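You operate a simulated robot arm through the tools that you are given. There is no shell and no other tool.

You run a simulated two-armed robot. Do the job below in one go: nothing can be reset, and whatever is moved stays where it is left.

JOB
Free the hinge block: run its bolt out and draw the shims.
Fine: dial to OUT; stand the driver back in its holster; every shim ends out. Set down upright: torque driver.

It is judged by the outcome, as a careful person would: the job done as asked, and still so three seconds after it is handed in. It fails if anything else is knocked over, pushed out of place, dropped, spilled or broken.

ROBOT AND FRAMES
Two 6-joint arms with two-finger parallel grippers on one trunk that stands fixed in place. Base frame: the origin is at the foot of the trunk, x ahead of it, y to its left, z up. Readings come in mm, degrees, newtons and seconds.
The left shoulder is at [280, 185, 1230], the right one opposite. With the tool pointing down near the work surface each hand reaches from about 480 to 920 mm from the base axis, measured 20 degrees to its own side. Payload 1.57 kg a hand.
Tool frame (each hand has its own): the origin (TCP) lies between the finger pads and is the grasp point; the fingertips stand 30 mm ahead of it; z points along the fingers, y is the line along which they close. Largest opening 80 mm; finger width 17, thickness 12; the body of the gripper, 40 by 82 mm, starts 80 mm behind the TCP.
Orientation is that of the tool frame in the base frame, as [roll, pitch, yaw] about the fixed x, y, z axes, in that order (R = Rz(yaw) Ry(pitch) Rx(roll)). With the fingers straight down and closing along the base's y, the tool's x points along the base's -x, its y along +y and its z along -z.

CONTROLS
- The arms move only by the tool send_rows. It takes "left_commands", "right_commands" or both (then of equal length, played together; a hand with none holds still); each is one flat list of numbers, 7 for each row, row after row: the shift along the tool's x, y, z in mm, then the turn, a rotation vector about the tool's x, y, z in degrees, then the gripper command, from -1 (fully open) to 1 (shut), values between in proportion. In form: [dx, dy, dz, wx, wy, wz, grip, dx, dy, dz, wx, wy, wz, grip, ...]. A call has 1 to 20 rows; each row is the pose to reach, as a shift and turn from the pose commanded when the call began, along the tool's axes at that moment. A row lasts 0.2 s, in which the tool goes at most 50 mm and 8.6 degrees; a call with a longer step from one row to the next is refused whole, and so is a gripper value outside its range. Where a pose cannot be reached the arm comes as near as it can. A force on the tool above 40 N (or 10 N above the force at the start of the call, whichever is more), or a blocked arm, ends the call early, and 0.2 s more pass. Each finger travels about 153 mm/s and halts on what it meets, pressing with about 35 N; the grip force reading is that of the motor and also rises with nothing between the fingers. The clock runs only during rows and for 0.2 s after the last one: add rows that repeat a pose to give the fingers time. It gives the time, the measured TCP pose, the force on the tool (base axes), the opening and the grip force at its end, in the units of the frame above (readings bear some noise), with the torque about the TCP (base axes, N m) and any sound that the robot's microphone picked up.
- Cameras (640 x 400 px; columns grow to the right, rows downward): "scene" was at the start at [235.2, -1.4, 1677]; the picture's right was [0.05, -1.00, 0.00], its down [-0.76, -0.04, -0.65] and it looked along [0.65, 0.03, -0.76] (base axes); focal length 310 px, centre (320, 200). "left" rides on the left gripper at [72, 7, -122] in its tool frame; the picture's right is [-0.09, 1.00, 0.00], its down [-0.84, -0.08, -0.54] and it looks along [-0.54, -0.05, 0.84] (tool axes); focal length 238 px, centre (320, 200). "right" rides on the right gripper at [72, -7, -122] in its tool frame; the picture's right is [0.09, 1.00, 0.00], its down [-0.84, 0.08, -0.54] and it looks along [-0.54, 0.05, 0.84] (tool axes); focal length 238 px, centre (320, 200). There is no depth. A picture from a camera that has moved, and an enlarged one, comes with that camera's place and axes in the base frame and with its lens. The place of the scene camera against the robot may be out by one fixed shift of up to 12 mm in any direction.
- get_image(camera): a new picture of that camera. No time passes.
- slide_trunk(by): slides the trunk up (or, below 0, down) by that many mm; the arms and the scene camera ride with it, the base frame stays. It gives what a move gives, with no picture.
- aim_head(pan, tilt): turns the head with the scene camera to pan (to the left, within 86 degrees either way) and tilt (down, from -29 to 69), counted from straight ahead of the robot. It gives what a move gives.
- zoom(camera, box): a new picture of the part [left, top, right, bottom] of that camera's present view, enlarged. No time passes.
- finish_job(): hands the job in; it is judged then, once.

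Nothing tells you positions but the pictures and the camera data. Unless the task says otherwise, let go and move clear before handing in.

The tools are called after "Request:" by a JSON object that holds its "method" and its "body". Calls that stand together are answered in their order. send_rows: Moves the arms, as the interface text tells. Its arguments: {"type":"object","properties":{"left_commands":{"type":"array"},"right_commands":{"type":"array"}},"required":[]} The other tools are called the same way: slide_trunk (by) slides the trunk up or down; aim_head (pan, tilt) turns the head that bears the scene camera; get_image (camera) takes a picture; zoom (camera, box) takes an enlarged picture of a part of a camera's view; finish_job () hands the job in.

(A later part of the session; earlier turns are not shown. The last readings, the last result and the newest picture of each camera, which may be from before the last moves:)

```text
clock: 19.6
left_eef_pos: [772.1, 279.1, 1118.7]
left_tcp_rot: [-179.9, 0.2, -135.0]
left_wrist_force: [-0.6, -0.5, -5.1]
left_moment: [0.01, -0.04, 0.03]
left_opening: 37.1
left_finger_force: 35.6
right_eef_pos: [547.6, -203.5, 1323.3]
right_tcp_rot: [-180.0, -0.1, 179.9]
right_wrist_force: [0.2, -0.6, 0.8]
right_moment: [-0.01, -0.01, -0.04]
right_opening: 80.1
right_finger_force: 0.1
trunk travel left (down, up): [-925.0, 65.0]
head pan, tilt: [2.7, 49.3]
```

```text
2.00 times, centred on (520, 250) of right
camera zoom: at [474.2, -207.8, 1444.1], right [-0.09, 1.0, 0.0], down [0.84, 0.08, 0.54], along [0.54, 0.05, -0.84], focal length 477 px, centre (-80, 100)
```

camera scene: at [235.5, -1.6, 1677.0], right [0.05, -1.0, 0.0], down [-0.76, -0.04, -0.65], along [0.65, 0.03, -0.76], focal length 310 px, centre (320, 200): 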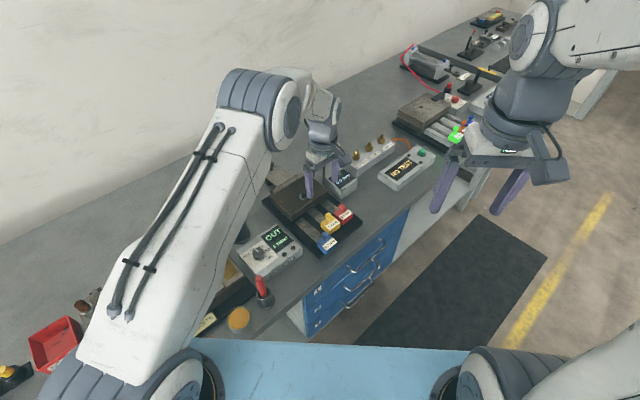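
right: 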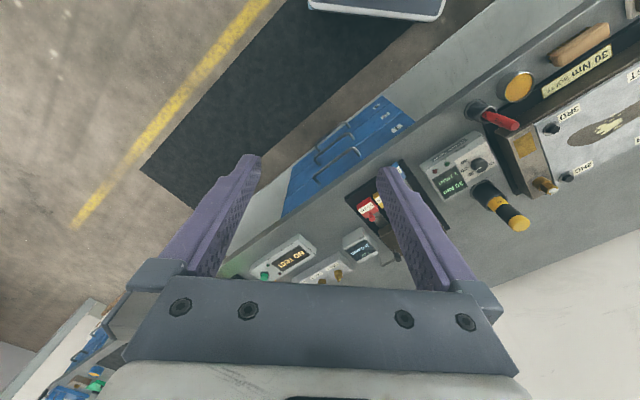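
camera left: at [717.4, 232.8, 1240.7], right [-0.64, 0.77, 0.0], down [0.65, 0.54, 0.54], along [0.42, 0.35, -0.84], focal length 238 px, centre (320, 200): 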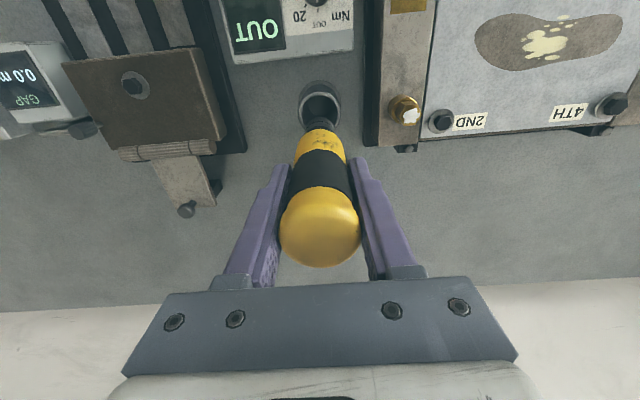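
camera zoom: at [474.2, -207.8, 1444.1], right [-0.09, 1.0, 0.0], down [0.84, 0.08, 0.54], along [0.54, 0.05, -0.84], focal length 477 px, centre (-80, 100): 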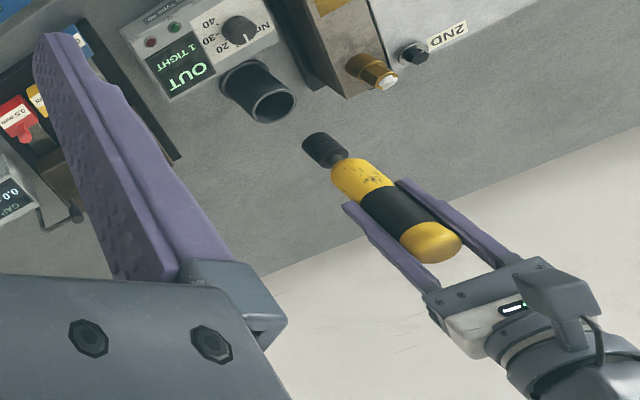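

The driver hangs straight, with its socket about 120 mm below the TCP. I'll carry it over to hover above the hinge bolt.

Request:
{"method": "send_rows", "body": {"left_commands": [7, -32, 0, 0, 0, 0, 0.8, 14, -63, 0, 0, 0, 0, 0.8, 21, -95, 0, 0, 0, 0, 0.8, 29, -127, 0, 0, 0, 0, 0.8, 36, -158, 0, 0, 0, 0, 0.8, 43, -190, 5, 0, 0, 0, 0.8, 50.2, -221.6, 10, 0, 0, 0, 0.8, 50.2, -221.6, 15, 0, 0, 0, 0.8, 50.2, -221.6, 15, 0, 0, 0, 0.8]}}

Request:
{"method": "get_image", "body": {"camera": "left"}}

Request:
{"method": "zoom", "body": {"camera": "left", "box": [260, 60, 380, 180]}}

Request:
{"method": "zoom", "body": {"camera": "scene", "box": [250, 100, 370, 220]}}

Request:
{"method": "get_image", "body": {"camera": "right"}}

```text
clock: 21.6
left_eef_pos: [893.5, 88.3, 1104.1]
left_tcp_rot: [-179.8, 0.1, -135.0]
left_wrist_force: [-0.7, 1.3, -4.7]
left_moment: [-0.01, 0.02, 0.0]
left_opening: 37.1
left_finger_force: 35.1
right_eef_pos: [546.9, -202.5, 1322.3]
right_tcp_rot: [-180.0, 0.1, 179.9]
right_wrist_force: [-0.5, -1.3, 0.1]
right_moment: [0.01, -0.02, -0.02]
right_opening: 80.1
right_finger_force: 0.0
trunk travel left (down, up): [-925.0, 65.0]
head pan, tilt: [2.7, 49.3]
```

```text
taken
camera left: at [838.7, 42.0, 1224.4], right [-0.64, 0.77, 0.0], down [0.65, 0.54, 0.54], along [0.42, 0.35, -0.84], focal length 238 px, centre (320, 200)
```

left: 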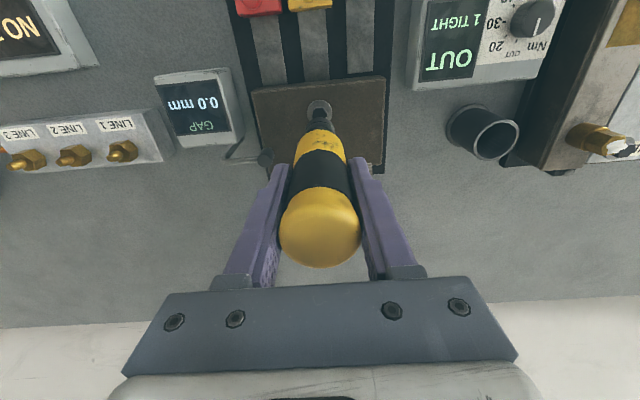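

```text
3.33 times, centred on (320, 120) of left
camera zoom: at [838.7, 42.0, 1224.4], right [-0.64, 0.77, 0.0], down [0.65, 0.54, 0.54], along [0.42, 0.35, -0.84], focal length 794 px, centre (320, 467)
```

zoom: 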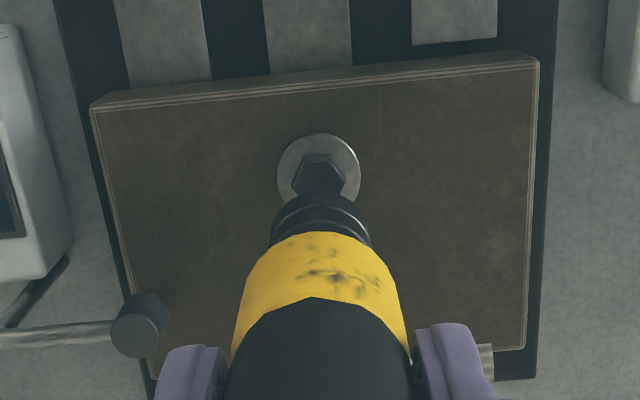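

```text
3.33 times, centred on (310, 160) of scene
camera zoom: at [235.4, -1.3, 1677.0], right [0.05, -1.0, 0.0], down [-0.76, -0.04, -0.65], along [0.65, 0.03, -0.76], focal length 1034 px, centre (353, 333)
```

zoom: 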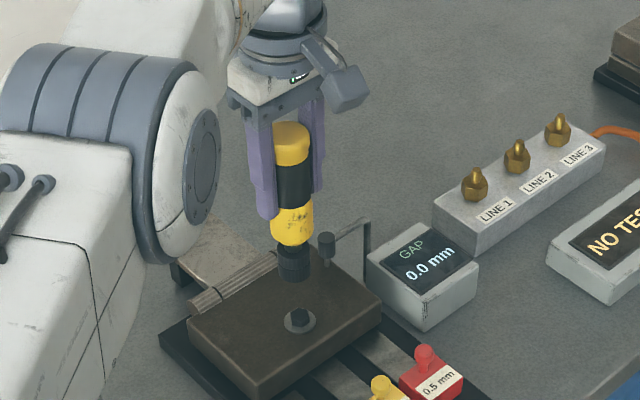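

```text
taken
camera right: at [474.1, -207.8, 1444.2], right [-0.09, 1.0, 0.0], down [0.84, 0.08, 0.54], along [0.54, 0.05, -0.84], focal length 238 px, centre (320, 200)
```

right: 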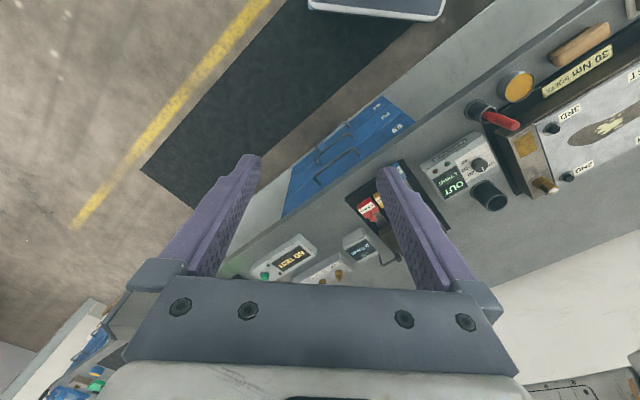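

The sideways alignment is good, and the bolt looks about 2 mm nearer the front of the bench. I'll correct, lower part way and look again.

Request:
{"method": "send_rows", "body": {"left_commands": [2, -0.5, 10, 0, 0, 0, 0.8, 2, -0.5, 25, 0, 0, 0, 0.8, 2, -0.5, 38, 0, 0, 0, 0.8, 2, -0.5, 38, 0, 0, 0, 0.8]}}

Request:
{"method": "zoom", "body": {"camera": "left", "box": [260, 60, 380, 180]}}

Request:
{"method": "zoom", "body": {"camera": "scene", "box": [270, 140, 350, 220]}}

```text
clock: 22.6
left_eef_pos: [892.9, 84.9, 1064.3]
left_tcp_rot: [-179.8, 0.2, -135.1]
left_wrist_force: [-0.2, 0.2, -5.1]
left_moment: [-0.01, 0.05, 0.0]
left_opening: 37.2
left_finger_force: 34.6
right_eef_pos: [547.6, -203.2, 1322.4]
right_tcp_rot: [180.0, 0.0, 180.0]
right_wrist_force: [-0.1, 0.3, 0.0]
right_moment: [0.01, 0.0, 0.03]
right_opening: 80.0
right_finger_force: 0.1
trunk travel left (down, up): [-925.0, 65.0]
head pan, tilt: [2.7, 49.3]
```

```text
3.33 times, centred on (320, 120) of left
camera zoom: at [837.7, 39.0, 1186.4], right [-0.64, 0.77, 0.0], down [0.64, 0.54, 0.54], along [0.42, 0.35, -0.84], focal length 794 px, centre (320, 467)
```

zoom: 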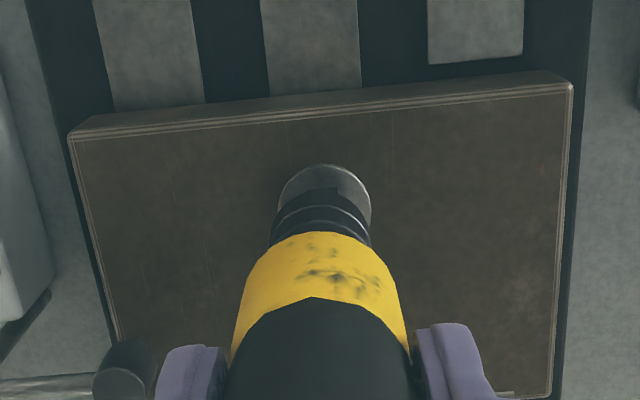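

```text
5.00 times, centred on (310, 180) of scene
camera zoom: at [235.6, -1.4, 1677.0], right [0.05, -1.0, 0.0], down [-0.76, -0.04, -0.65], along [0.65, 0.03, -0.76], focal length 1550 px, centre (370, 300)
```

zoom: 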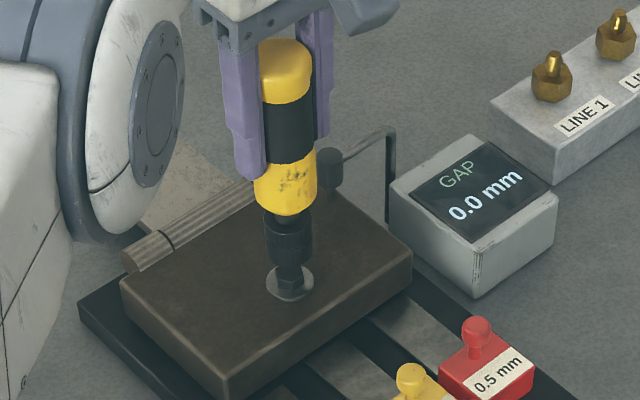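

The alignment looks good from both views. I'll lower slowly onto the bolt head, letting the force limit stop me.

Request:
{"method": "send_rows", "body": {"left_commands": [0, 0.8, 6, 0, 0, 0, 0.8, 0, 0.8, 10, 0, 0, 0, 0.8, 0, 0.8, 13, 0, 0, 0, 0.8, 0, 0.8, 16, 0, 0, 0, 0.8, 0, 0.8, 18, 0, 0, 0, 0.8, 0, 0.8, 20, 0, 0, 0, 0.8, 0, 0.8, 22, 0, 0, 0, 0.8, 0, 0.8, 22, 0, 0, 0, 0.8]}}

Request:
{"method": "zoom", "body": {"camera": "left", "box": [200, 0, 520, 200]}}

Request:
{"method": "zoom", "body": {"camera": "scene", "box": [250, 140, 350, 260]}}

```text
clock: 24.4
left_eef_pos: [893.5, 85.0, 1043.0]
left_tcp_rot: [-179.9, 0.2, -134.9]
left_wrist_force: [0.4, 0.8, -4.9]
left_moment: [0.0, 0.0, -0.01]
left_opening: 37.1
left_finger_force: 35.7
right_eef_pos: [546.1, -203.0, 1322.5]
right_tcp_rot: [-180.0, 0.0, 179.9]
right_wrist_force: [0.1, -1.4, 0.3]
right_moment: [0.0, -0.03, 0.0]
right_opening: 80.1
right_finger_force: 0.1
trunk travel left (down, up): [-925.0, 65.0]
head pan, tilt: [2.7, 49.3]
```

```text
2.00 times, centred on (360, 100) of left
camera zoom: at [837.8, 39.2, 1165.1], right [-0.64, 0.77, 0.0], down [0.65, 0.54, 0.54], along [0.42, 0.35, -0.84], focal length 477 px, centre (240, 400)
```

zoom: 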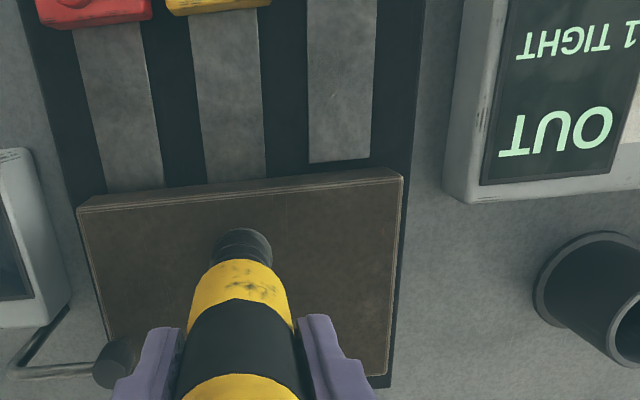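

```text
3.33 times, centred on (300, 200) of scene
camera zoom: at [235.6, -1.4, 1677.0], right [0.05, -1.0, 0.0], down [-0.76, -0.04, -0.65], along [0.65, 0.03, -0.76], focal length 1034 px, centre (387, 200)
```

zoom: 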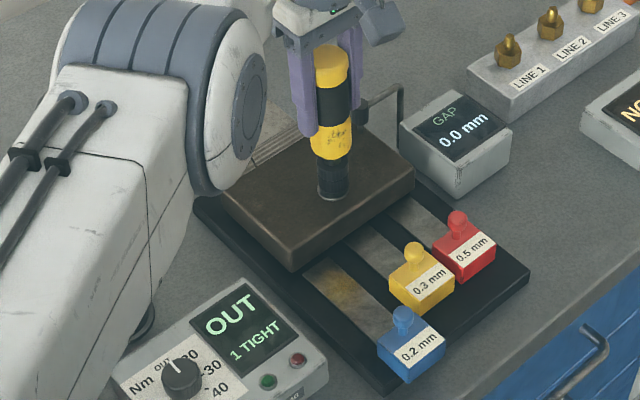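

There's no contact force yet, though the socket looks to be around the head. I'll keep pressing down gently.

Request:
{"method": "send_rows", "body": {"left_commands": [0, 0, 1, 0, 0, 0, 0.8, 0, 0, 2, 0, 0, 0, 0.8, 0, 0, 3, 0, 0, 0, 0.8, 0, 0, 4, 0, 0, 0, 0.8, 0, 0, 5, 0, 0, 0, 0.8, 0, 0, 6, 0, 0, 0, 0.8, 0, 0, 6, 0, 0, 0, 0.8]}}

Request:
{"method": "zoom", "body": {"camera": "scene", "box": [250, 140, 350, 260]}}

```text
clock: 26.0
left_eef_pos: [892.9, 86.7, 1037.5]
left_tcp_rot: [180.0, 0.2, -134.9]
left_wrist_force: [-0.3, -1.0, -4.0]
left_moment: [-0.02, 0.01, -0.01]
left_opening: 37.1
left_finger_force: 34.6
right_eef_pos: [547.3, -202.4, 1322.6]
right_tcp_rot: [-180.0, 0.0, 179.9]
right_wrist_force: [-0.7, -0.8, -0.2]
right_moment: [0.05, 0.03, 0.01]
right_opening: 80.2
right_finger_force: 0.0
trunk travel left (down, up): [-925.0, 65.0]
head pan, tilt: [2.7, 49.3]
```

```text
3.33 times, centred on (300, 200) of scene
camera zoom: at [235.6, -1.4, 1677.0], right [0.05, -1.0, 0.0], down [-0.76, -0.04, -0.65], along [0.65, 0.03, -0.76], focal length 1034 px, centre (387, 200)
```

zoom: 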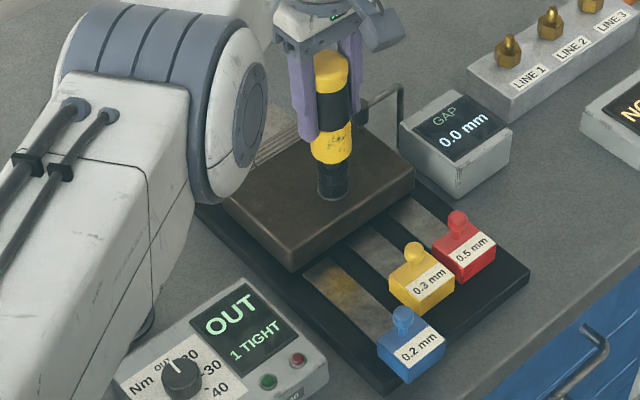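

Still free. Continuing down in small steps.

Request:
{"method": "send_rows", "body": {"left_commands": [0, 0, 1, 0, 0, 0, 0.8, 0, 0, 2, 0, 0, 0, 0.8, 0, 0, 3, 0, 0, 0, 0.8, 0, 0, 4, 0, 0, 0, 0.8, 0, 0, 5, 0, 0, 0, 0.8, 0, 0, 5, 0, 0, 0, 0.8]}}

Request:
{"method": "zoom", "body": {"camera": "scene", "box": [250, 140, 350, 260]}}

```text
clock: 27.4
left_eef_pos: [891.8, 86.4, 1034.8]
left_tcp_rot: [-179.7, 0.4, -135.0]
left_wrist_force: [0.2, 0.0, 14.0]
left_moment: [0.55, 0.53, -0.03]
left_opening: 37.7
left_finger_force: 16.5
right_eef_pos: [546.5, -202.0, 1323.8]
right_tcp_rot: [-180.0, 0.1, 180.0]
right_wrist_force: [0.5, 0.6, -0.2]
right_moment: [0.0, 0.01, -0.02]
right_opening: 80.0
right_finger_force: 0.0
trunk travel left (down, up): [-925.0, 65.0]
head pan, tilt: [2.7, 49.3]
```

```text
3.33 times, centred on (300, 200) of scene
camera zoom: at [233.6, -1.5, 1677.5], right [0.05, -1.0, 0.0], down [-0.76, -0.04, -0.65], along [0.65, 0.03, -0.76], focal length 1034 px, centre (387, 200)
```

zoom: 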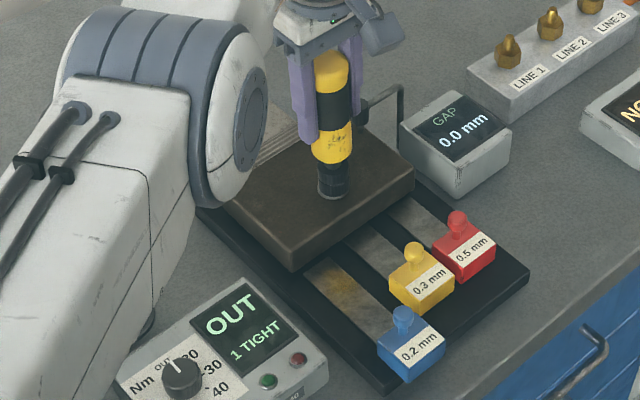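

The socket has made contact, at about 19 N. I'll press a little harder and hold to see whether the driver runs.

Request:
{"method": "send_rows", "body": {"left_commands": [0, 0, 1, 0, 0, 0, 1, 0, 0, 2, 0, 0, 0, 1, 0, 0, 2, 0, 0, 0, 1, 0, 0, 2, 0, 0, 0, 1, 0, 0, 2, 0, 0, 0, 1, 0, 0, 2, 0, 0, 0, 1]}}

Request:
{"method": "zoom", "body": {"camera": "scene", "box": [250, 140, 350, 260]}}

Request:
{"method": "get_image", "body": {"camera": "left"}}

```text
clock: 28.8
left_eef_pos: [892.0, 87.2, 1035.1]
left_tcp_rot: [-179.6, 0.5, -135.0]
left_wrist_force: [0.6, 0.2, 26.4]
left_moment: [0.32, 0.18, -0.01]
left_opening: 37.2
left_finger_force: 35.0
right_eef_pos: [545.3, -203.6, 1321.9]
right_tcp_rot: [-180.0, 0.1, 179.9]
right_wrist_force: [0.0, -0.3, 0.4]
right_moment: [0.04, 0.03, -0.03]
right_opening: 80.0
right_finger_force: 0.1
trunk travel left (down, up): [-925.0, 65.0]
head pan, tilt: [2.7, 49.3]
```

```text
3.33 times, centred on (300, 200) of scene
camera zoom: at [233.7, -1.7, 1677.3], right [0.05, -1.0, 0.0], down [-0.76, -0.04, -0.65], along [0.65, 0.03, -0.76], focal length 1034 px, centre (387, 200)
```

zoom: 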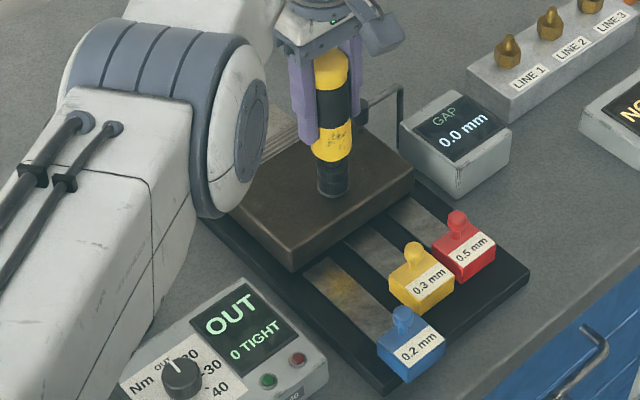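

```text
taken
camera left: at [836.8, 39.5, 1155.6], right [-0.64, 0.77, -0.01], down [0.64, 0.54, 0.55], along [0.42, 0.35, -0.84], focal length 238 px, centre (320, 200)
```

left: 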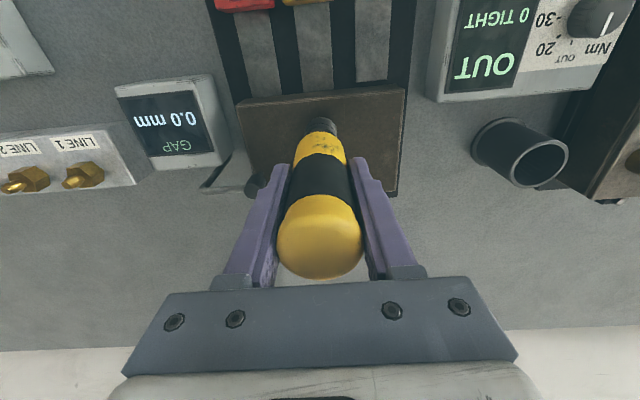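

The display now reads 0 TIGHT, so the bolt ran. I'll hold briefly, then rise and look at it.

Request:
{"method": "send_rows", "body": {"left_commands": [0, 0, 0, 0, 0, 0, 1, 0, 0, 0, 0, 0, 0, 1, 0, 0, 0, 0, 0, 0, 1, 0, 0, 0, 0, 0, 0, 1, 0, 0, 0, 0, 0, 0, 1, 0, 0, 0, 0, 0, 0, 1, 0, 0, 0, 0, 0, 0, 1]}}

Request:
{"method": "zoom", "body": {"camera": "scene", "box": [250, 140, 350, 260]}}

```text
clock: 30.4
left_eef_pos: [893.1, 85.5, 1033.2]
left_tcp_rot: [-179.7, 0.4, -135.0]
left_wrist_force: [0.9, -1.3, 26.5]
left_moment: [0.28, 0.1, -0.01]
left_opening: 37.2
left_finger_force: 35.5
right_eef_pos: [545.6, -204.2, 1322.7]
right_tcp_rot: [-180.0, 0.0, 179.9]
right_wrist_force: [0.6, 0.1, 1.0]
right_moment: [-0.02, 0.01, 0.02]
right_opening: 80.2
right_finger_force: 0.0
trunk travel left (down, up): [-925.0, 65.0]
head pan, tilt: [2.7, 49.3]
```

```text
3.33 times, centred on (300, 200) of scene
camera zoom: at [233.8, -1.7, 1677.3], right [0.05, -1.0, 0.0], down [-0.76, -0.04, -0.65], along [0.65, 0.03, -0.76], focal length 1034 px, centre (387, 200)
```

zoom: 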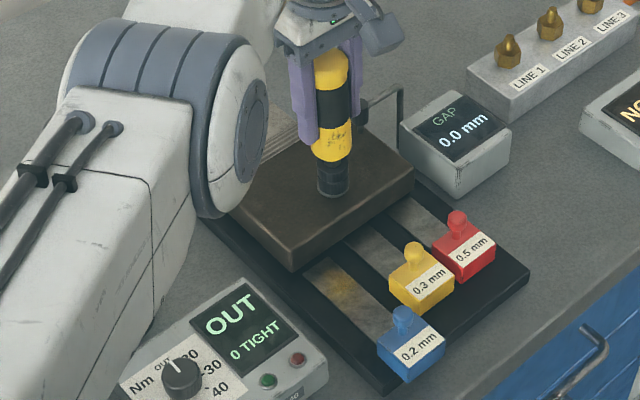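

Holding at 0 TIGHT. I'll lift straight up slowly and check the bolt.

Request:
{"method": "send_rows", "body": {"left_commands": [0, 0, -3, 0, 0, 0, 1, 0, 0, -6, 0, 0, 0, 1, 0, 0, -12, 0, 0, 0, 1, 0, 0, -20, 0, 0, 0, 1, 0, 0, -35, 0, 0, 0, 1, 0, 0, -55, 0, 0, 0, 1, 0, 0, -75, 0, 0, 0, 1, 0, 0, -85, 0, 0, 0, 1, 0, 0, -85, 0, 0, 0, 1]}}

Request:
{"method": "get_image", "body": {"camera": "left"}}

Request:
{"method": "zoom", "body": {"camera": "scene", "box": [250, 120, 350, 240]}}

Request:
{"method": "zoom", "body": {"camera": "left", "box": [240, 60, 400, 180]}}

```text
clock: 32.4
left_eef_pos: [892.3, 85.2, 1114.5]
left_tcp_rot: [-179.8, 0.1, -135.0]
left_wrist_force: [-0.1, -0.8, -4.8]
left_moment: [-0.02, 0.0, -0.01]
left_opening: 37.1
left_finger_force: 34.5
right_eef_pos: [547.4, -202.7, 1322.3]
right_tcp_rot: [180.0, 0.0, 179.9]
right_wrist_force: [1.2, -1.0, 0.2]
right_moment: [0.0, -0.03, -0.03]
right_opening: 80.0
right_finger_force: 0.1
trunk travel left (down, up): [-925.0, 65.0]
head pan, tilt: [2.7, 49.3]
```

```text
taken
camera left: at [836.2, 39.3, 1237.2], right [-0.64, 0.77, 0.0], down [0.65, 0.54, 0.54], along [0.42, 0.35, -0.84], focal length 238 px, centre (320, 200)
```

left: 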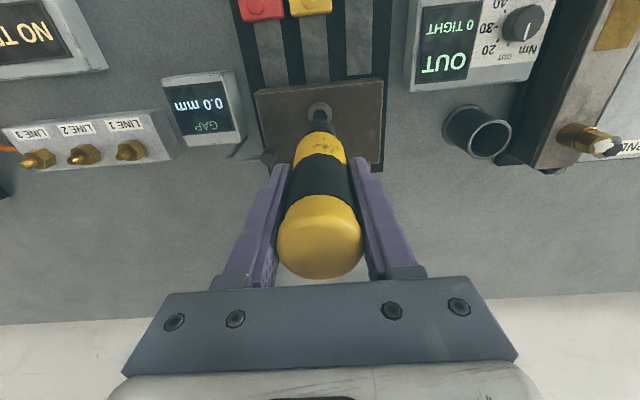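

```text
3.33 times, centred on (300, 180) of scene
camera zoom: at [235.6, -1.4, 1676.9], right [0.05, -1.0, 0.0], down [-0.76, -0.04, -0.65], along [0.65, 0.03, -0.76], focal length 1034 px, centre (387, 267)
```

zoom: 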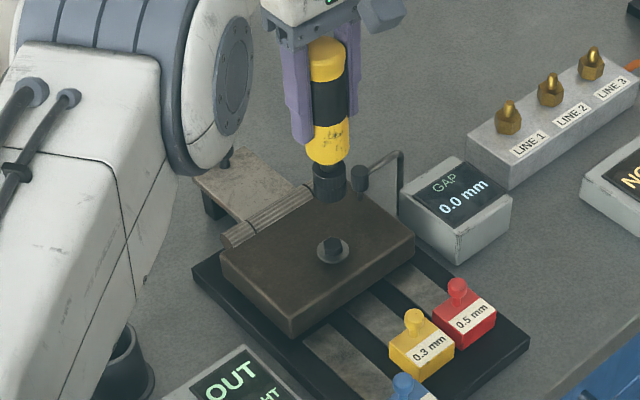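

```text
3.33 times, centred on (320, 120) of left
camera zoom: at [836.2, 39.3, 1237.2], right [-0.64, 0.77, 0.0], down [0.65, 0.54, 0.54], along [0.42, 0.35, -0.84], focal length 794 px, centre (320, 467)
```

zoom: 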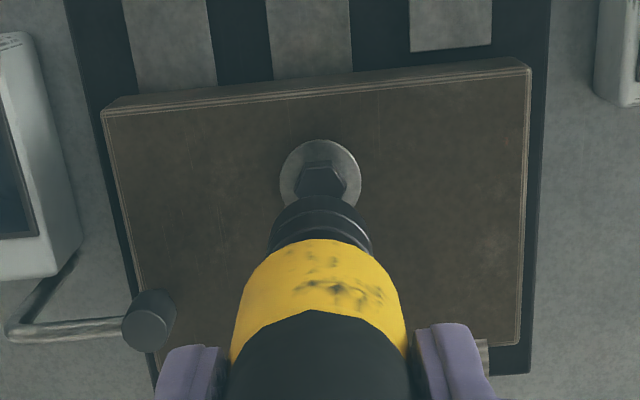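

The bolt is loosened and its head has stayed on the block. I'll take the driver back above its holster by reversing my own moves.

Request:
{"method": "send_rows", "body": {"left_commands": [-7, 32, 0, 0, 0, 0, 1, -14, 63, 0, 0, 0, 0, 1, -22, 95, 0, 0, 0, 0, 1, -30, 127, 0, 0, 0, 0, 1, -37, 158, 0, 0, 0, 0, 1, -45, 190, 0, 0, 0, 0, 1, -52.2, 221.3, 0, 0, 0, 0, 1, -52.2, 221.3, 0, 0, 0, 0, 1, -52.2, 221.3, 0, 0, 0, 0, 1]}}

Request:
{"method": "zoom", "body": {"camera": "left", "box": [240, 60, 400, 180]}}

Request:
{"method": "zoom", "body": {"camera": "scene", "box": [190, 150, 290, 250]}}

Request:
{"method": "zoom", "body": {"camera": "right", "box": [400, 150, 640, 350]}}

```text
clock: 34.4
left_eef_pos: [771.8, 277.8, 1114.7]
left_tcp_rot: [-179.9, 0.3, -135.1]
left_wrist_force: [0.2, 0.5, -4.7]
left_moment: [0.0, 0.01, -0.03]
left_opening: 37.5
left_finger_force: 35.5
right_eef_pos: [546.2, -203.3, 1322.1]
right_tcp_rot: [180.0, -0.1, 179.9]
right_wrist_force: [0.0, -0.5, 0.0]
right_moment: [-0.02, 0.01, 0.0]
right_opening: 80.0
right_finger_force: 0.1
trunk travel left (down, up): [-925.0, 65.0]
head pan, tilt: [2.7, 49.3]
```

```text
3.33 times, centred on (320, 120) of left
camera zoom: at [716.6, 231.4, 1236.8], right [-0.64, 0.77, 0.0], down [0.64, 0.54, 0.54], along [0.42, 0.35, -0.84], focal length 794 px, centre (320, 467)
```

zoom: 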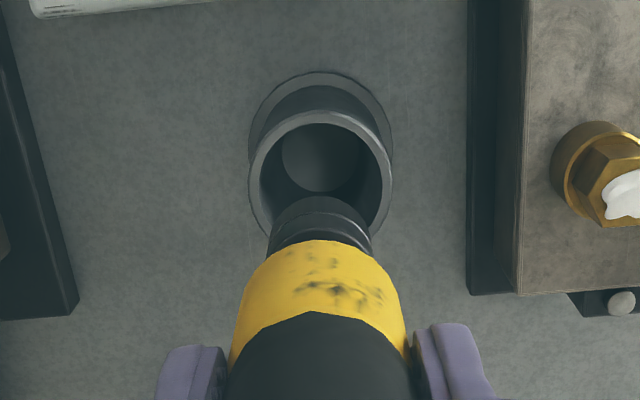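

```text
4.00 times, centred on (240, 200) of scene
camera zoom: at [235.6, -1.4, 1676.9], right [0.05, -1.0, 0.0], down [-0.76, -0.04, -0.65], along [0.65, 0.03, -0.76], focal length 1240 px, centre (640, 200)
```

zoom: 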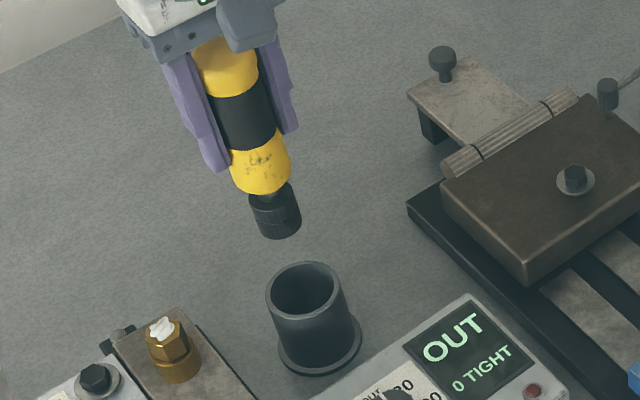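

```text
2.00 times, centred on (520, 250) of right
camera zoom: at [474.3, -207.9, 1444.1], right [-0.09, 1.0, 0.0], down [0.84, 0.08, 0.54], along [0.54, 0.05, -0.84], focal length 477 px, centre (-80, 100)
```

zoom: 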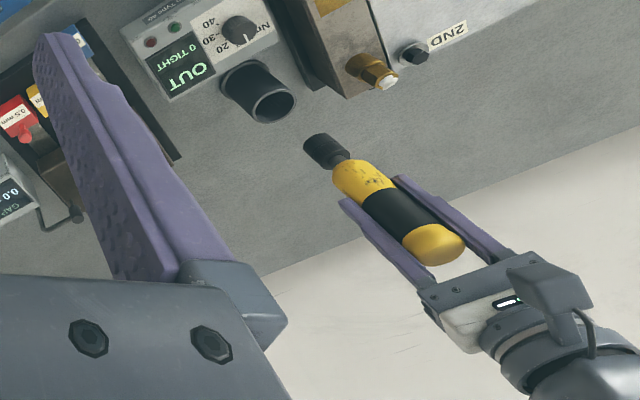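

The socket is centred over the holster in every view. I'll lower it in, slowing near the floor.

Request:
{"method": "send_rows", "body": {"left_commands": [0, 0, 30, 0, 0, 0, 1, 0, 0, 55, 0, 0, 0, 1, 0, 0, 70, 0, 0, 0, 1, 0, 0, 85, 0, 0, 0, 1, 0, 0, 100, 0, 0, 0, 1, 0, 0, 112, 0, 0, 0, 1, 0, 0, 120, 0, 0, 0, 1, 0, 0, 124, 0, 0, 0, 1, 0, 0, 124, 0, 0, 0, 1]}}

Request:
{"method": "get_image", "body": {"camera": "left"}}

Request:
{"method": "zoom", "body": {"camera": "scene", "box": [190, 150, 290, 250]}}

```text
clock: 36.4
left_eef_pos: [772.2, 279.0, 991.2]
left_tcp_rot: [-179.9, 0.2, -135.0]
left_wrist_force: [0.9, -0.1, -4.9]
left_moment: [0.02, 0.0, 0.05]
left_opening: 37.3
left_finger_force: 34.7
right_eef_pos: [547.3, -203.0, 1321.6]
right_tcp_rot: [-180.0, 0.0, 179.9]
right_wrist_force: [0.7, 0.5, 0.5]
right_moment: [-0.02, 0.0, 0.02]
right_opening: 79.8
right_finger_force: 0.1
trunk travel left (down, up): [-925.0, 65.0]
head pan, tilt: [2.7, 49.3]
```

```text
taken
camera left: at [717.4, 232.4, 1112.4], right [-0.64, 0.77, 0.0], down [0.64, 0.54, 0.54], along [0.42, 0.35, -0.84], focal length 238 px, centre (320, 200)
```

left: 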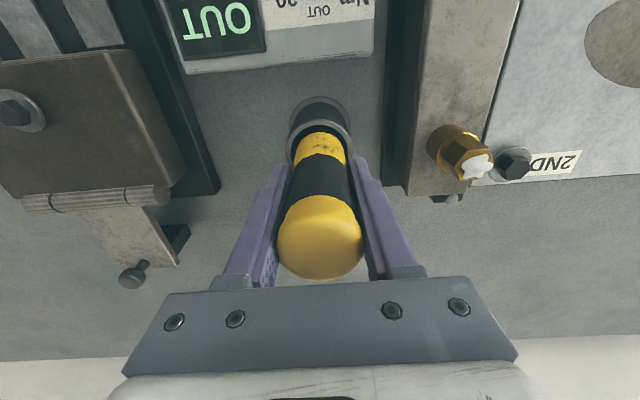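

```text
4.00 times, centred on (240, 200) of scene
camera zoom: at [235.5, -1.3, 1677.0], right [0.05, -1.0, 0.0], down [-0.76, -0.04, -0.65], along [0.65, 0.03, -0.76], focal length 1240 px, centre (640, 200)
```

zoom: 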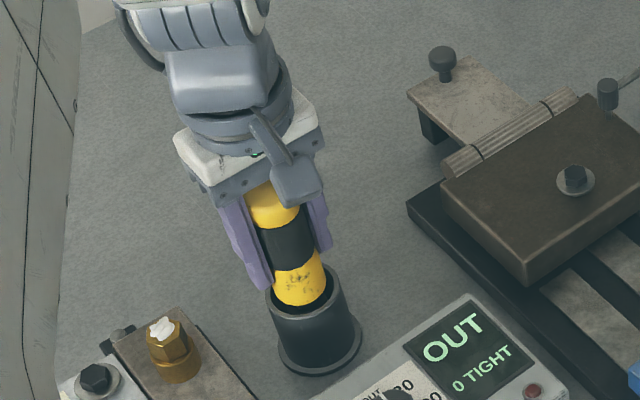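

It's in the holster without rubbing. I'll lower the last stretch slowly until the floor takes the weight.

Request:
{"method": "send_rows", "body": {"left_commands": [0, 0, 3, 0, 0, 0, 1, 0, 0, 6, 0, 0, 0, 1, 0, 0, 9, 0, 0, 0, 1, 0, 0, 12, 0, 0, 0, 1, 0, 0, 14, 0, 0, 0, 1, 0, 0, 15, 0, 0, 0, 1, 0, 0, 15, 0, 0, 0, 1]}}

```text
clock: 38.0
left_eef_pos: [773.2, 278.7, 975.5]
left_tcp_rot: [-179.9, 0.2, -135.1]
left_wrist_force: [0.5, -0.5, -5.0]
left_moment: [0.03, 0.0, -0.03]
left_opening: 37.4
left_finger_force: 35.1
right_eef_pos: [547.7, -203.1, 1322.7]
right_tcp_rot: [180.0, 0.0, 179.9]
right_wrist_force: [-0.9, -0.2, 0.5]
right_moment: [-0.01, 0.03, -0.01]
right_opening: 80.0
right_finger_force: 0.0
trunk travel left (down, up): [-925.0, 65.0]
head pan, tilt: [2.7, 49.3]
```

Request:
{"method": "send_rows", "body": {"left_commands": [0, 0, 1, 0, 0, 0, 1, 0, 0, 2, 0, 0, 0, 1, 0, 0, 3, 0, 0, 0, 1, 0, 0, 4, 0, 0, 0, 1, 0, 0, 4, 0, 0, 0, 1]}}

```text
clock: 39.2
left_eef_pos: [772.6, 279.6, 971.9]
left_tcp_rot: [-179.9, 0.2, -135.0]
left_wrist_force: [0.8, -0.5, -5.1]
left_moment: [-0.01, -0.01, 0.02]
left_opening: 37.3
left_finger_force: 34.5
right_eef_pos: [546.0, -202.0, 1322.3]
right_tcp_rot: [-180.0, 0.1, 180.0]
right_wrist_force: [0.0, 1.2, 0.1]
right_moment: [-0.02, -0.03, -0.02]
right_opening: 80.1
right_finger_force: 0.1
trunk travel left (down, up): [-925.0, 65.0]
head pan, tilt: [2.7, 49.3]
```

The weight is still on the hand. I'll keep going down in 1 mm steps.

Request:
{"method": "send_rows", "body": {"left_commands": [0, 0, 1, 0, 0, 0, 1, 0, 0, 2, 0, 0, 0, 1, 0, 0, 3, 0, 0, 0, 1, 0, 0, 4, 0, 0, 0, 1, 0, 0, 4, 0, 0, 0, 1]}}

Request:
{"method": "get_image", "body": {"camera": "left"}}

Request:
{"method": "zoom", "body": {"camera": "scene", "box": [190, 150, 290, 250]}}

```text
clock: 40.4
left_eef_pos: [772.9, 279.5, 971.5]
left_tcp_rot: [-179.8, 0.3, -135.0]
left_wrist_force: [-7.5, -1.0, 23.7]
left_moment: [0.22, 0.7, 0.1]
left_opening: 37.1
left_finger_force: 34.7
right_eef_pos: [546.7, -203.1, 1323.3]
right_tcp_rot: [180.0, 0.1, -180.0]
right_wrist_force: [0.2, -0.6, -0.6]
right_moment: [0.01, 0.01, -0.03]
right_opening: 80.0
right_finger_force: 0.0
trunk travel left (down, up): [-925.0, 65.0]
head pan, tilt: [2.7, 49.3]
```

```text
taken
camera left: at [717.4, 232.6, 1092.7], right [-0.64, 0.77, 0.0], down [0.64, 0.54, 0.55], along [0.42, 0.35, -0.84], focal length 238 px, centre (320, 200)
```

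left: 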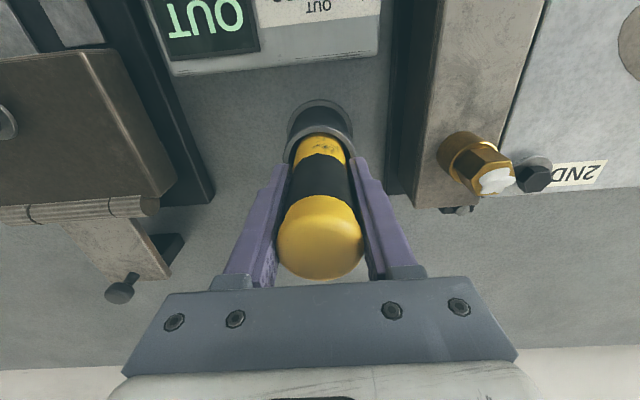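

```text
4.00 times, centred on (240, 200) of scene
camera zoom: at [233.6, -2.0, 1677.6], right [0.05, -1.0, 0.0], down [-0.76, -0.04, -0.65], along [0.65, 0.03, -0.76], focal length 1240 px, centre (640, 200)
```

zoom: 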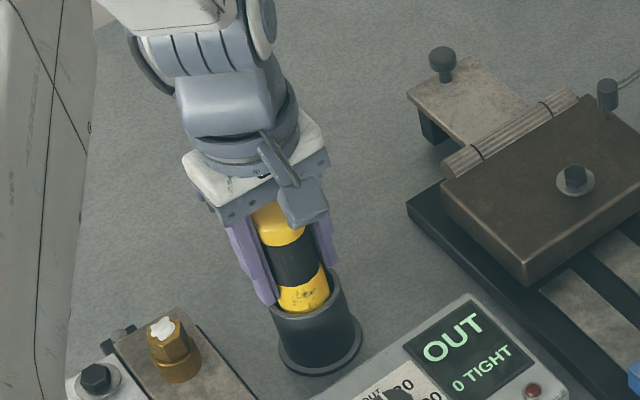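

The floor has taken the driver at TCP z≈971. I'll ease off the pressure, open the fingers gently and rise.

Request:
{"method": "send_rows", "body": {"left_commands": [0, 0, -2, 0, 0, 0, 1, 0, 0, -3, 0, 0, 0, 0.8, 0, 0, -3, 0, 0, 0, 0.2, 0, 0, -3, 0, 0, 0, 0.0, 0, 0, -3, 0, 0, 0, -0.3, 0, 0, -3, 0, 0, 0, -0.8, 0, 0, -3, 0, 0, 0, -0.8]}}

Request:
{"method": "get_image", "body": {"camera": "left"}}

Request:
{"method": "zoom", "body": {"camera": "scene", "box": [190, 150, 290, 250]}}

```text
clock: 42.0
left_eef_pos: [773.2, 279.3, 971.2]
left_tcp_rot: [-179.9, 0.2, -135.0]
left_wrist_force: [-0.3, 0.7, -0.3]
left_moment: [0.03, -0.03, 0.02]
left_opening: 71.9
left_finger_force: 0.0
right_eef_pos: [547.2, -203.4, 1322.7]
right_tcp_rot: [-180.0, 0.0, 179.9]
right_wrist_force: [0.1, 0.3, 0.1]
right_moment: [0.03, 0.0, -0.03]
right_opening: 80.2
right_finger_force: 0.0
trunk travel left (down, up): [-925.0, 65.0]
head pan, tilt: [2.7, 49.3]
```

```text
taken
camera left: at [717.9, 233.3, 1093.2], right [-0.64, 0.77, 0.0], down [0.64, 0.54, 0.54], along [0.42, 0.35, -0.84], focal length 238 px, centre (320, 200)
```

left: 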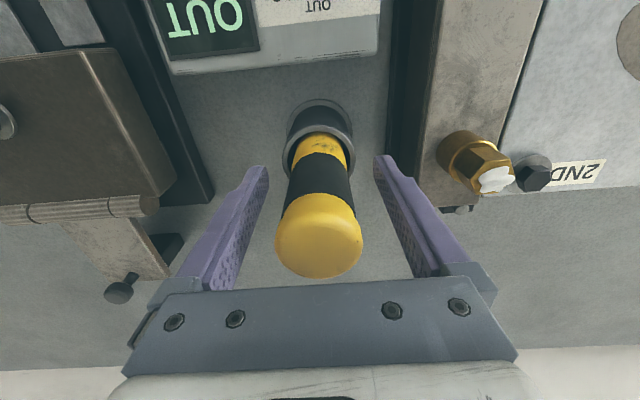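

```text
4.00 times, centred on (240, 200) of scene
camera zoom: at [235.2, -1.4, 1677.0], right [0.05, -1.0, 0.0], down [-0.76, -0.04, -0.65], along [0.65, 0.03, -0.76], focal length 1240 px, centre (640, 200)
```

zoom: 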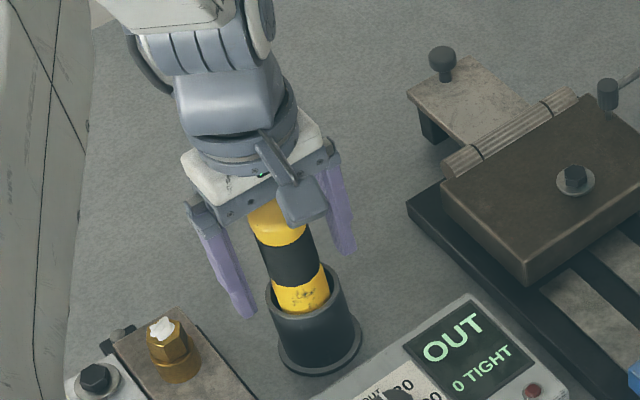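

The driver is standing in its holster and released. I'll rise clear and move to view the shims.

Request:
{"method": "send_rows", "body": {"left_commands": [0, 0, -15, 0, 0, 0, -0.8, 0, 0, -50, 0, 0, 0, -0.8, 0, 0, -95, 0, 0, 0, -0.8, 0, 0, -130, 0, 0, 0, -0.8, 28, -31, -130, 0, 0, 0, -0.8, 55, -62, -125, 0, 0, 0, -0.8, 82, -93, -115, 0, 0, 0, -0.8, 110, -124, -105, 0, 0, 0, -0.8, 137, -155, -95, 0, 0, 0, -0.8, 165, -186, -85, 0, 0, 0, -0.8, 192, -216, -75, 0, 0, 0, -0.8, 192, -216, -75, 0, 0, 0, -0.8]}}

Request:
{"method": "get_image", "body": {"camera": "left"}}

Request:
{"method": "get_image", "body": {"camera": "scene"}}

Request:
{"method": "zoom", "body": {"camera": "left", "box": [220, 20, 400, 180]}}

```text
clock: 44.6
left_eef_pos: [788.8, -8.8, 1046.2]
left_tcp_rot: [-179.8, 0.2, -135.0]
left_wrist_force: [-0.5, 0.0, 1.1]
left_moment: [0.01, 0.0, -0.02]
left_opening: 71.8
left_finger_force: 0.1
right_eef_pos: [546.3, -202.4, 1322.5]
right_tcp_rot: [-179.9, 0.0, 179.9]
right_wrist_force: [-0.1, -1.0, -0.1]
right_moment: [0.01, 0.0, 0.0]
right_opening: 79.8
right_finger_force: 0.1
trunk travel left (down, up): [-925.0, 65.0]
head pan, tilt: [2.7, 49.3]
```

```text
taken
camera left: at [733.5, -55.4, 1167.9], right [-0.64, 0.77, 0.0], down [0.64, 0.54, 0.54], along [0.42, 0.35, -0.84], focal length 238 px, centre (320, 200)
```

left: 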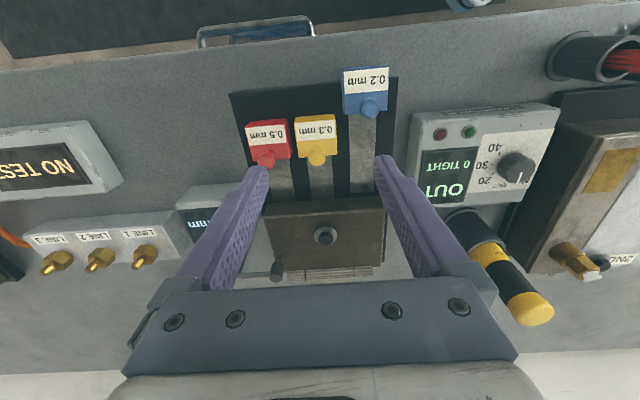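

```text
taken
camera scene: at [235.3, -1.7, 1677.0], right [0.05, -1.0, 0.0], down [-0.76, -0.04, -0.65], along [0.65, 0.03, -0.76], focal length 310 px, centre (320, 200)
```

scene: 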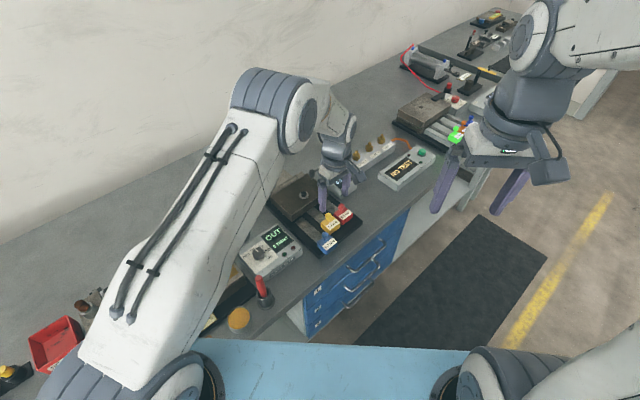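

```text
2.50 times, centred on (310, 100) of left
camera zoom: at [733.5, -55.4, 1167.9], right [-0.64, 0.77, 0.0], down [0.64, 0.54, 0.54], along [0.42, 0.35, -0.84], focal length 596 px, centre (345, 450)
```

zoom: 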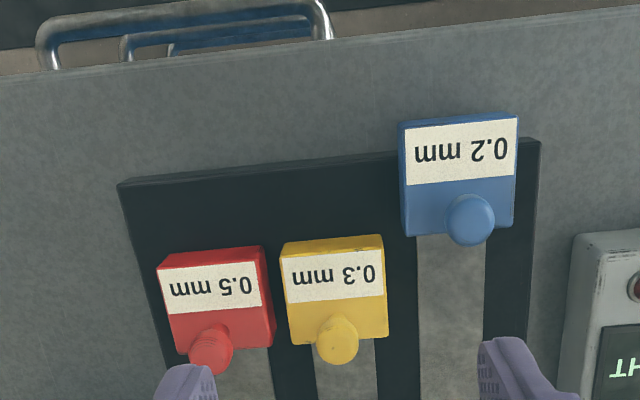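

The peg heads are at about yellow (811, 5) and red (849, -34), both near z≈927. The blue one sits about 44 mm further out, already drawn. I'll move over the yellow peg.

Request:
{"method": "send_rows", "body": {"left_commands": [-8, -2, 10, 0, 0, 0, -0.5, -17, -4, 30, 0, 0, 0, -0.2, -25.5, -6, 56, 0, 0, 0, -0.2, -25.5, -6, 56, 0, 0, 0, -0.2]}}

Request:
{"method": "get_image", "body": {"camera": "left"}}

Request:
{"method": "zoom", "body": {"camera": "scene", "box": [290, 170, 370, 260]}}

Request:
{"method": "zoom", "body": {"camera": "left", "box": [240, 80, 400, 220]}}

```text
clock: 45.6
left_eef_pos: [811.7, 4.7, 990.6]
left_tcp_rot: [-179.9, 0.1, -134.9]
left_wrist_force: [0.6, 0.8, 0.6]
left_moment: [0.0, -0.01, 0.01]
left_opening: 47.8
left_finger_force: 0.1
right_eef_pos: [546.6, -202.6, 1323.0]
right_tcp_rot: [180.0, 0.0, 180.0]
right_wrist_force: [-1.0, -1.3, -0.1]
right_moment: [0.02, 0.02, 0.0]
right_opening: 80.1
right_finger_force: 0.1
trunk travel left (down, up): [-925.0, 65.0]
head pan, tilt: [2.7, 49.3]
```

```text
taken
camera left: at [756.5, -42.0, 1112.3], right [-0.64, 0.77, 0.0], down [0.64, 0.54, 0.54], along [0.42, 0.35, -0.84], focal length 238 px, centre (320, 200)
```

left: 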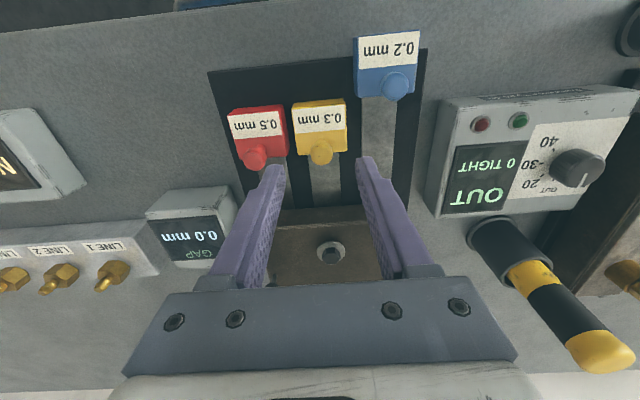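

```text
4.44 times, centred on (330, 215) of scene
camera zoom: at [235.4, -1.5, 1677.0], right [0.05, -1.0, 0.0], down [-0.76, -0.04, -0.65], along [0.65, 0.03, -0.76], focal length 1378 px, centre (276, 133)
```

zoom: 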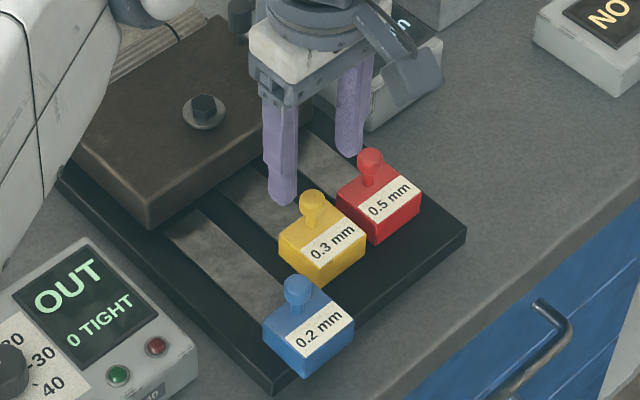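

```text
2.86 times, centred on (320, 150) of left
camera zoom: at [756.5, -42.0, 1112.3], right [-0.64, 0.77, 0.0], down [0.64, 0.54, 0.54], along [0.42, 0.35, -0.84], focal length 681 px, centre (320, 343)
```

zoom: 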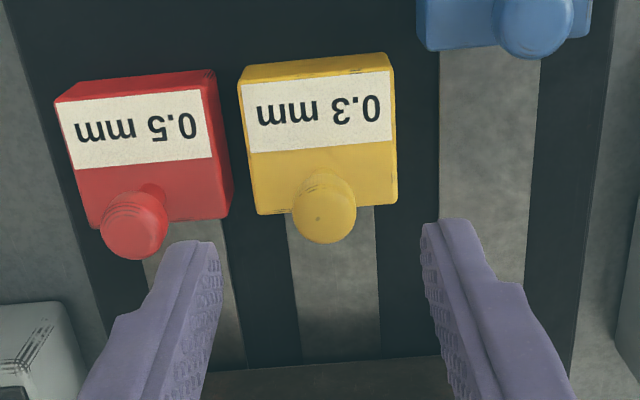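

The yellow peg is nearly under the TCP. I'll make a small correction and descend so the fingertips sit around its head.

Request:
{"method": "send_rows", "body": {"left_commands": [-1.5, 1, 15, 0, 0, 0, -0.2, -1.5, 1, 30, 0, 0, 0, -0.2, -1.5, 1, 42, 0, 0, 0, -0.2, -1.5, 1, 47, 0, 0, 0, -0.2, -1.5, 1, 47, 0, 0, 0, -0.2]}}

Request:
{"method": "zoom", "body": {"camera": "left", "box": [240, 80, 400, 220]}}

Request:
{"method": "zoom", "body": {"camera": "scene", "box": [290, 170, 370, 260]}}

```text
clock: 46.8
left_eef_pos: [813.9, 4.2, 943.4]
left_tcp_rot: [-179.8, 0.2, -134.9]
left_wrist_force: [0.7, 0.1, 0.2]
left_moment: [-0.01, -0.04, 0.01]
left_opening: 48.3
left_finger_force: 0.0
right_eef_pos: [546.3, -202.8, 1322.4]
right_tcp_rot: [179.9, 0.1, 180.0]
right_wrist_force: [-0.1, -0.6, -0.2]
right_moment: [0.01, 0.0, 0.0]
right_opening: 79.7
right_finger_force: 0.0
trunk travel left (down, up): [-925.0, 65.0]
head pan, tilt: [2.7, 49.3]
```

```text
2.86 times, centred on (320, 150) of left
camera zoom: at [756.9, -40.0, 1065.9], right [-0.64, 0.77, 0.0], down [0.64, 0.54, 0.55], along [0.42, 0.35, -0.84], focal length 681 px, centre (320, 343)
```

zoom: 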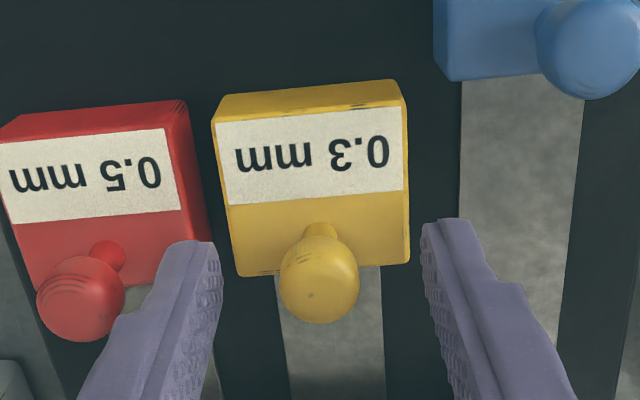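

```text
4.44 times, centred on (330, 215) of scene
camera zoom: at [235.3, -1.5, 1677.0], right [0.05, -1.0, 0.0], down [-0.76, -0.04, -0.65], along [0.65, 0.03, -0.76], focal length 1378 px, centre (276, 133)
```

zoom: 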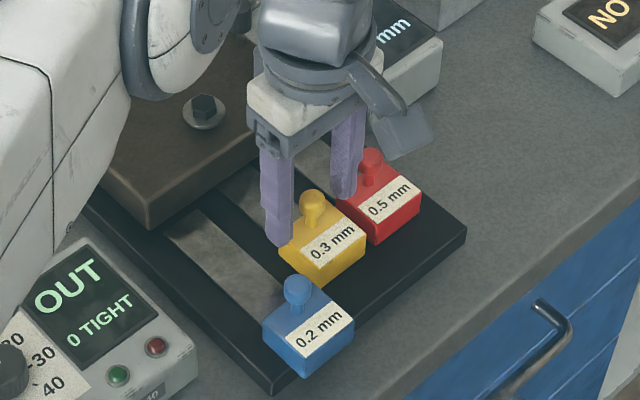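

The head is centred between the fingers and the tips are above the tab. Closing on the yellow peg.

Request:
{"method": "send_rows", "body": {"left_commands": [0, 0, 0, 0, 0, 0, 0.2, 0, 0, 0, 0, 0, 0, 0.5, 0, 0, 0, 0, 0, 0, 0.9, 0, 0, 0, 0, 0, 0, 0.9, 0, 0, 0, 0, 0, 0, 0.9]}}

Request:
{"method": "zoom", "body": {"camera": "left", "box": [240, 80, 400, 220]}}

Request:
{"method": "zoom", "body": {"camera": "scene", "box": [290, 170, 370, 260]}}

```text
clock: 48.0
left_eef_pos: [812.0, 6.2, 943.8]
left_tcp_rot: [-179.8, 0.2, -135.1]
left_wrist_force: [0.8, -0.3, -1.5]
left_moment: [0.01, -0.04, 0.02]
left_opening: 17.5
left_finger_force: 32.1
right_eef_pos: [545.8, -203.0, 1323.2]
right_tcp_rot: [-180.0, 0.0, 179.8]
right_wrist_force: [-0.6, -0.7, -0.1]
right_moment: [0.0, 0.01, -0.01]
right_opening: 80.4
right_finger_force: 0.0
trunk travel left (down, up): [-925.0, 65.0]
head pan, tilt: [2.7, 49.3]
```

```text
2.86 times, centred on (320, 150) of left
camera zoom: at [756.9, -40.1, 1065.9], right [-0.64, 0.77, 0.0], down [0.64, 0.54, 0.54], along [0.42, 0.35, -0.84], focal length 681 px, centre (320, 343)
```

zoom: 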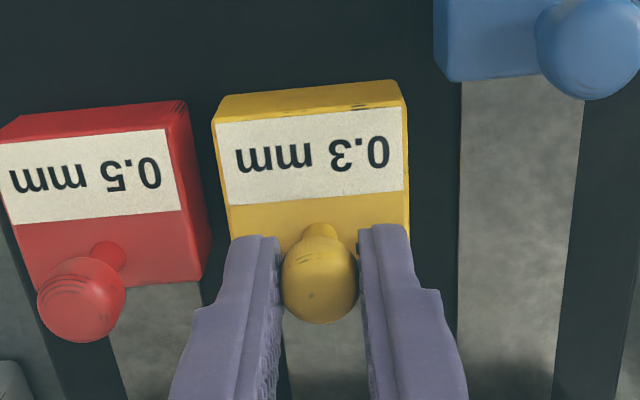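

```text
4.44 times, centred on (330, 215) of scene
camera zoom: at [235.4, -1.5, 1677.0], right [0.05, -1.0, 0.0], down [-0.76, -0.04, -0.65], along [0.65, 0.03, -0.76], focal length 1378 px, centre (276, 133)
```

zoom: 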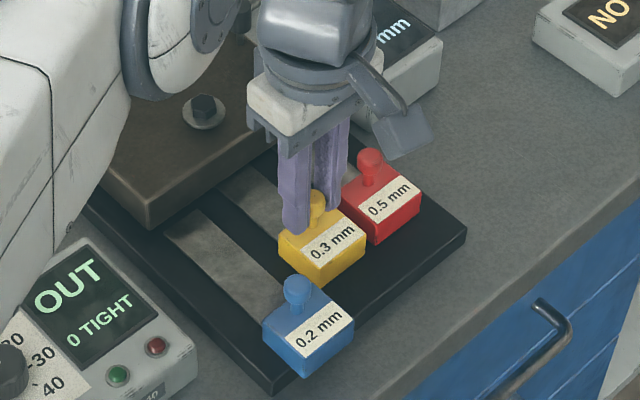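

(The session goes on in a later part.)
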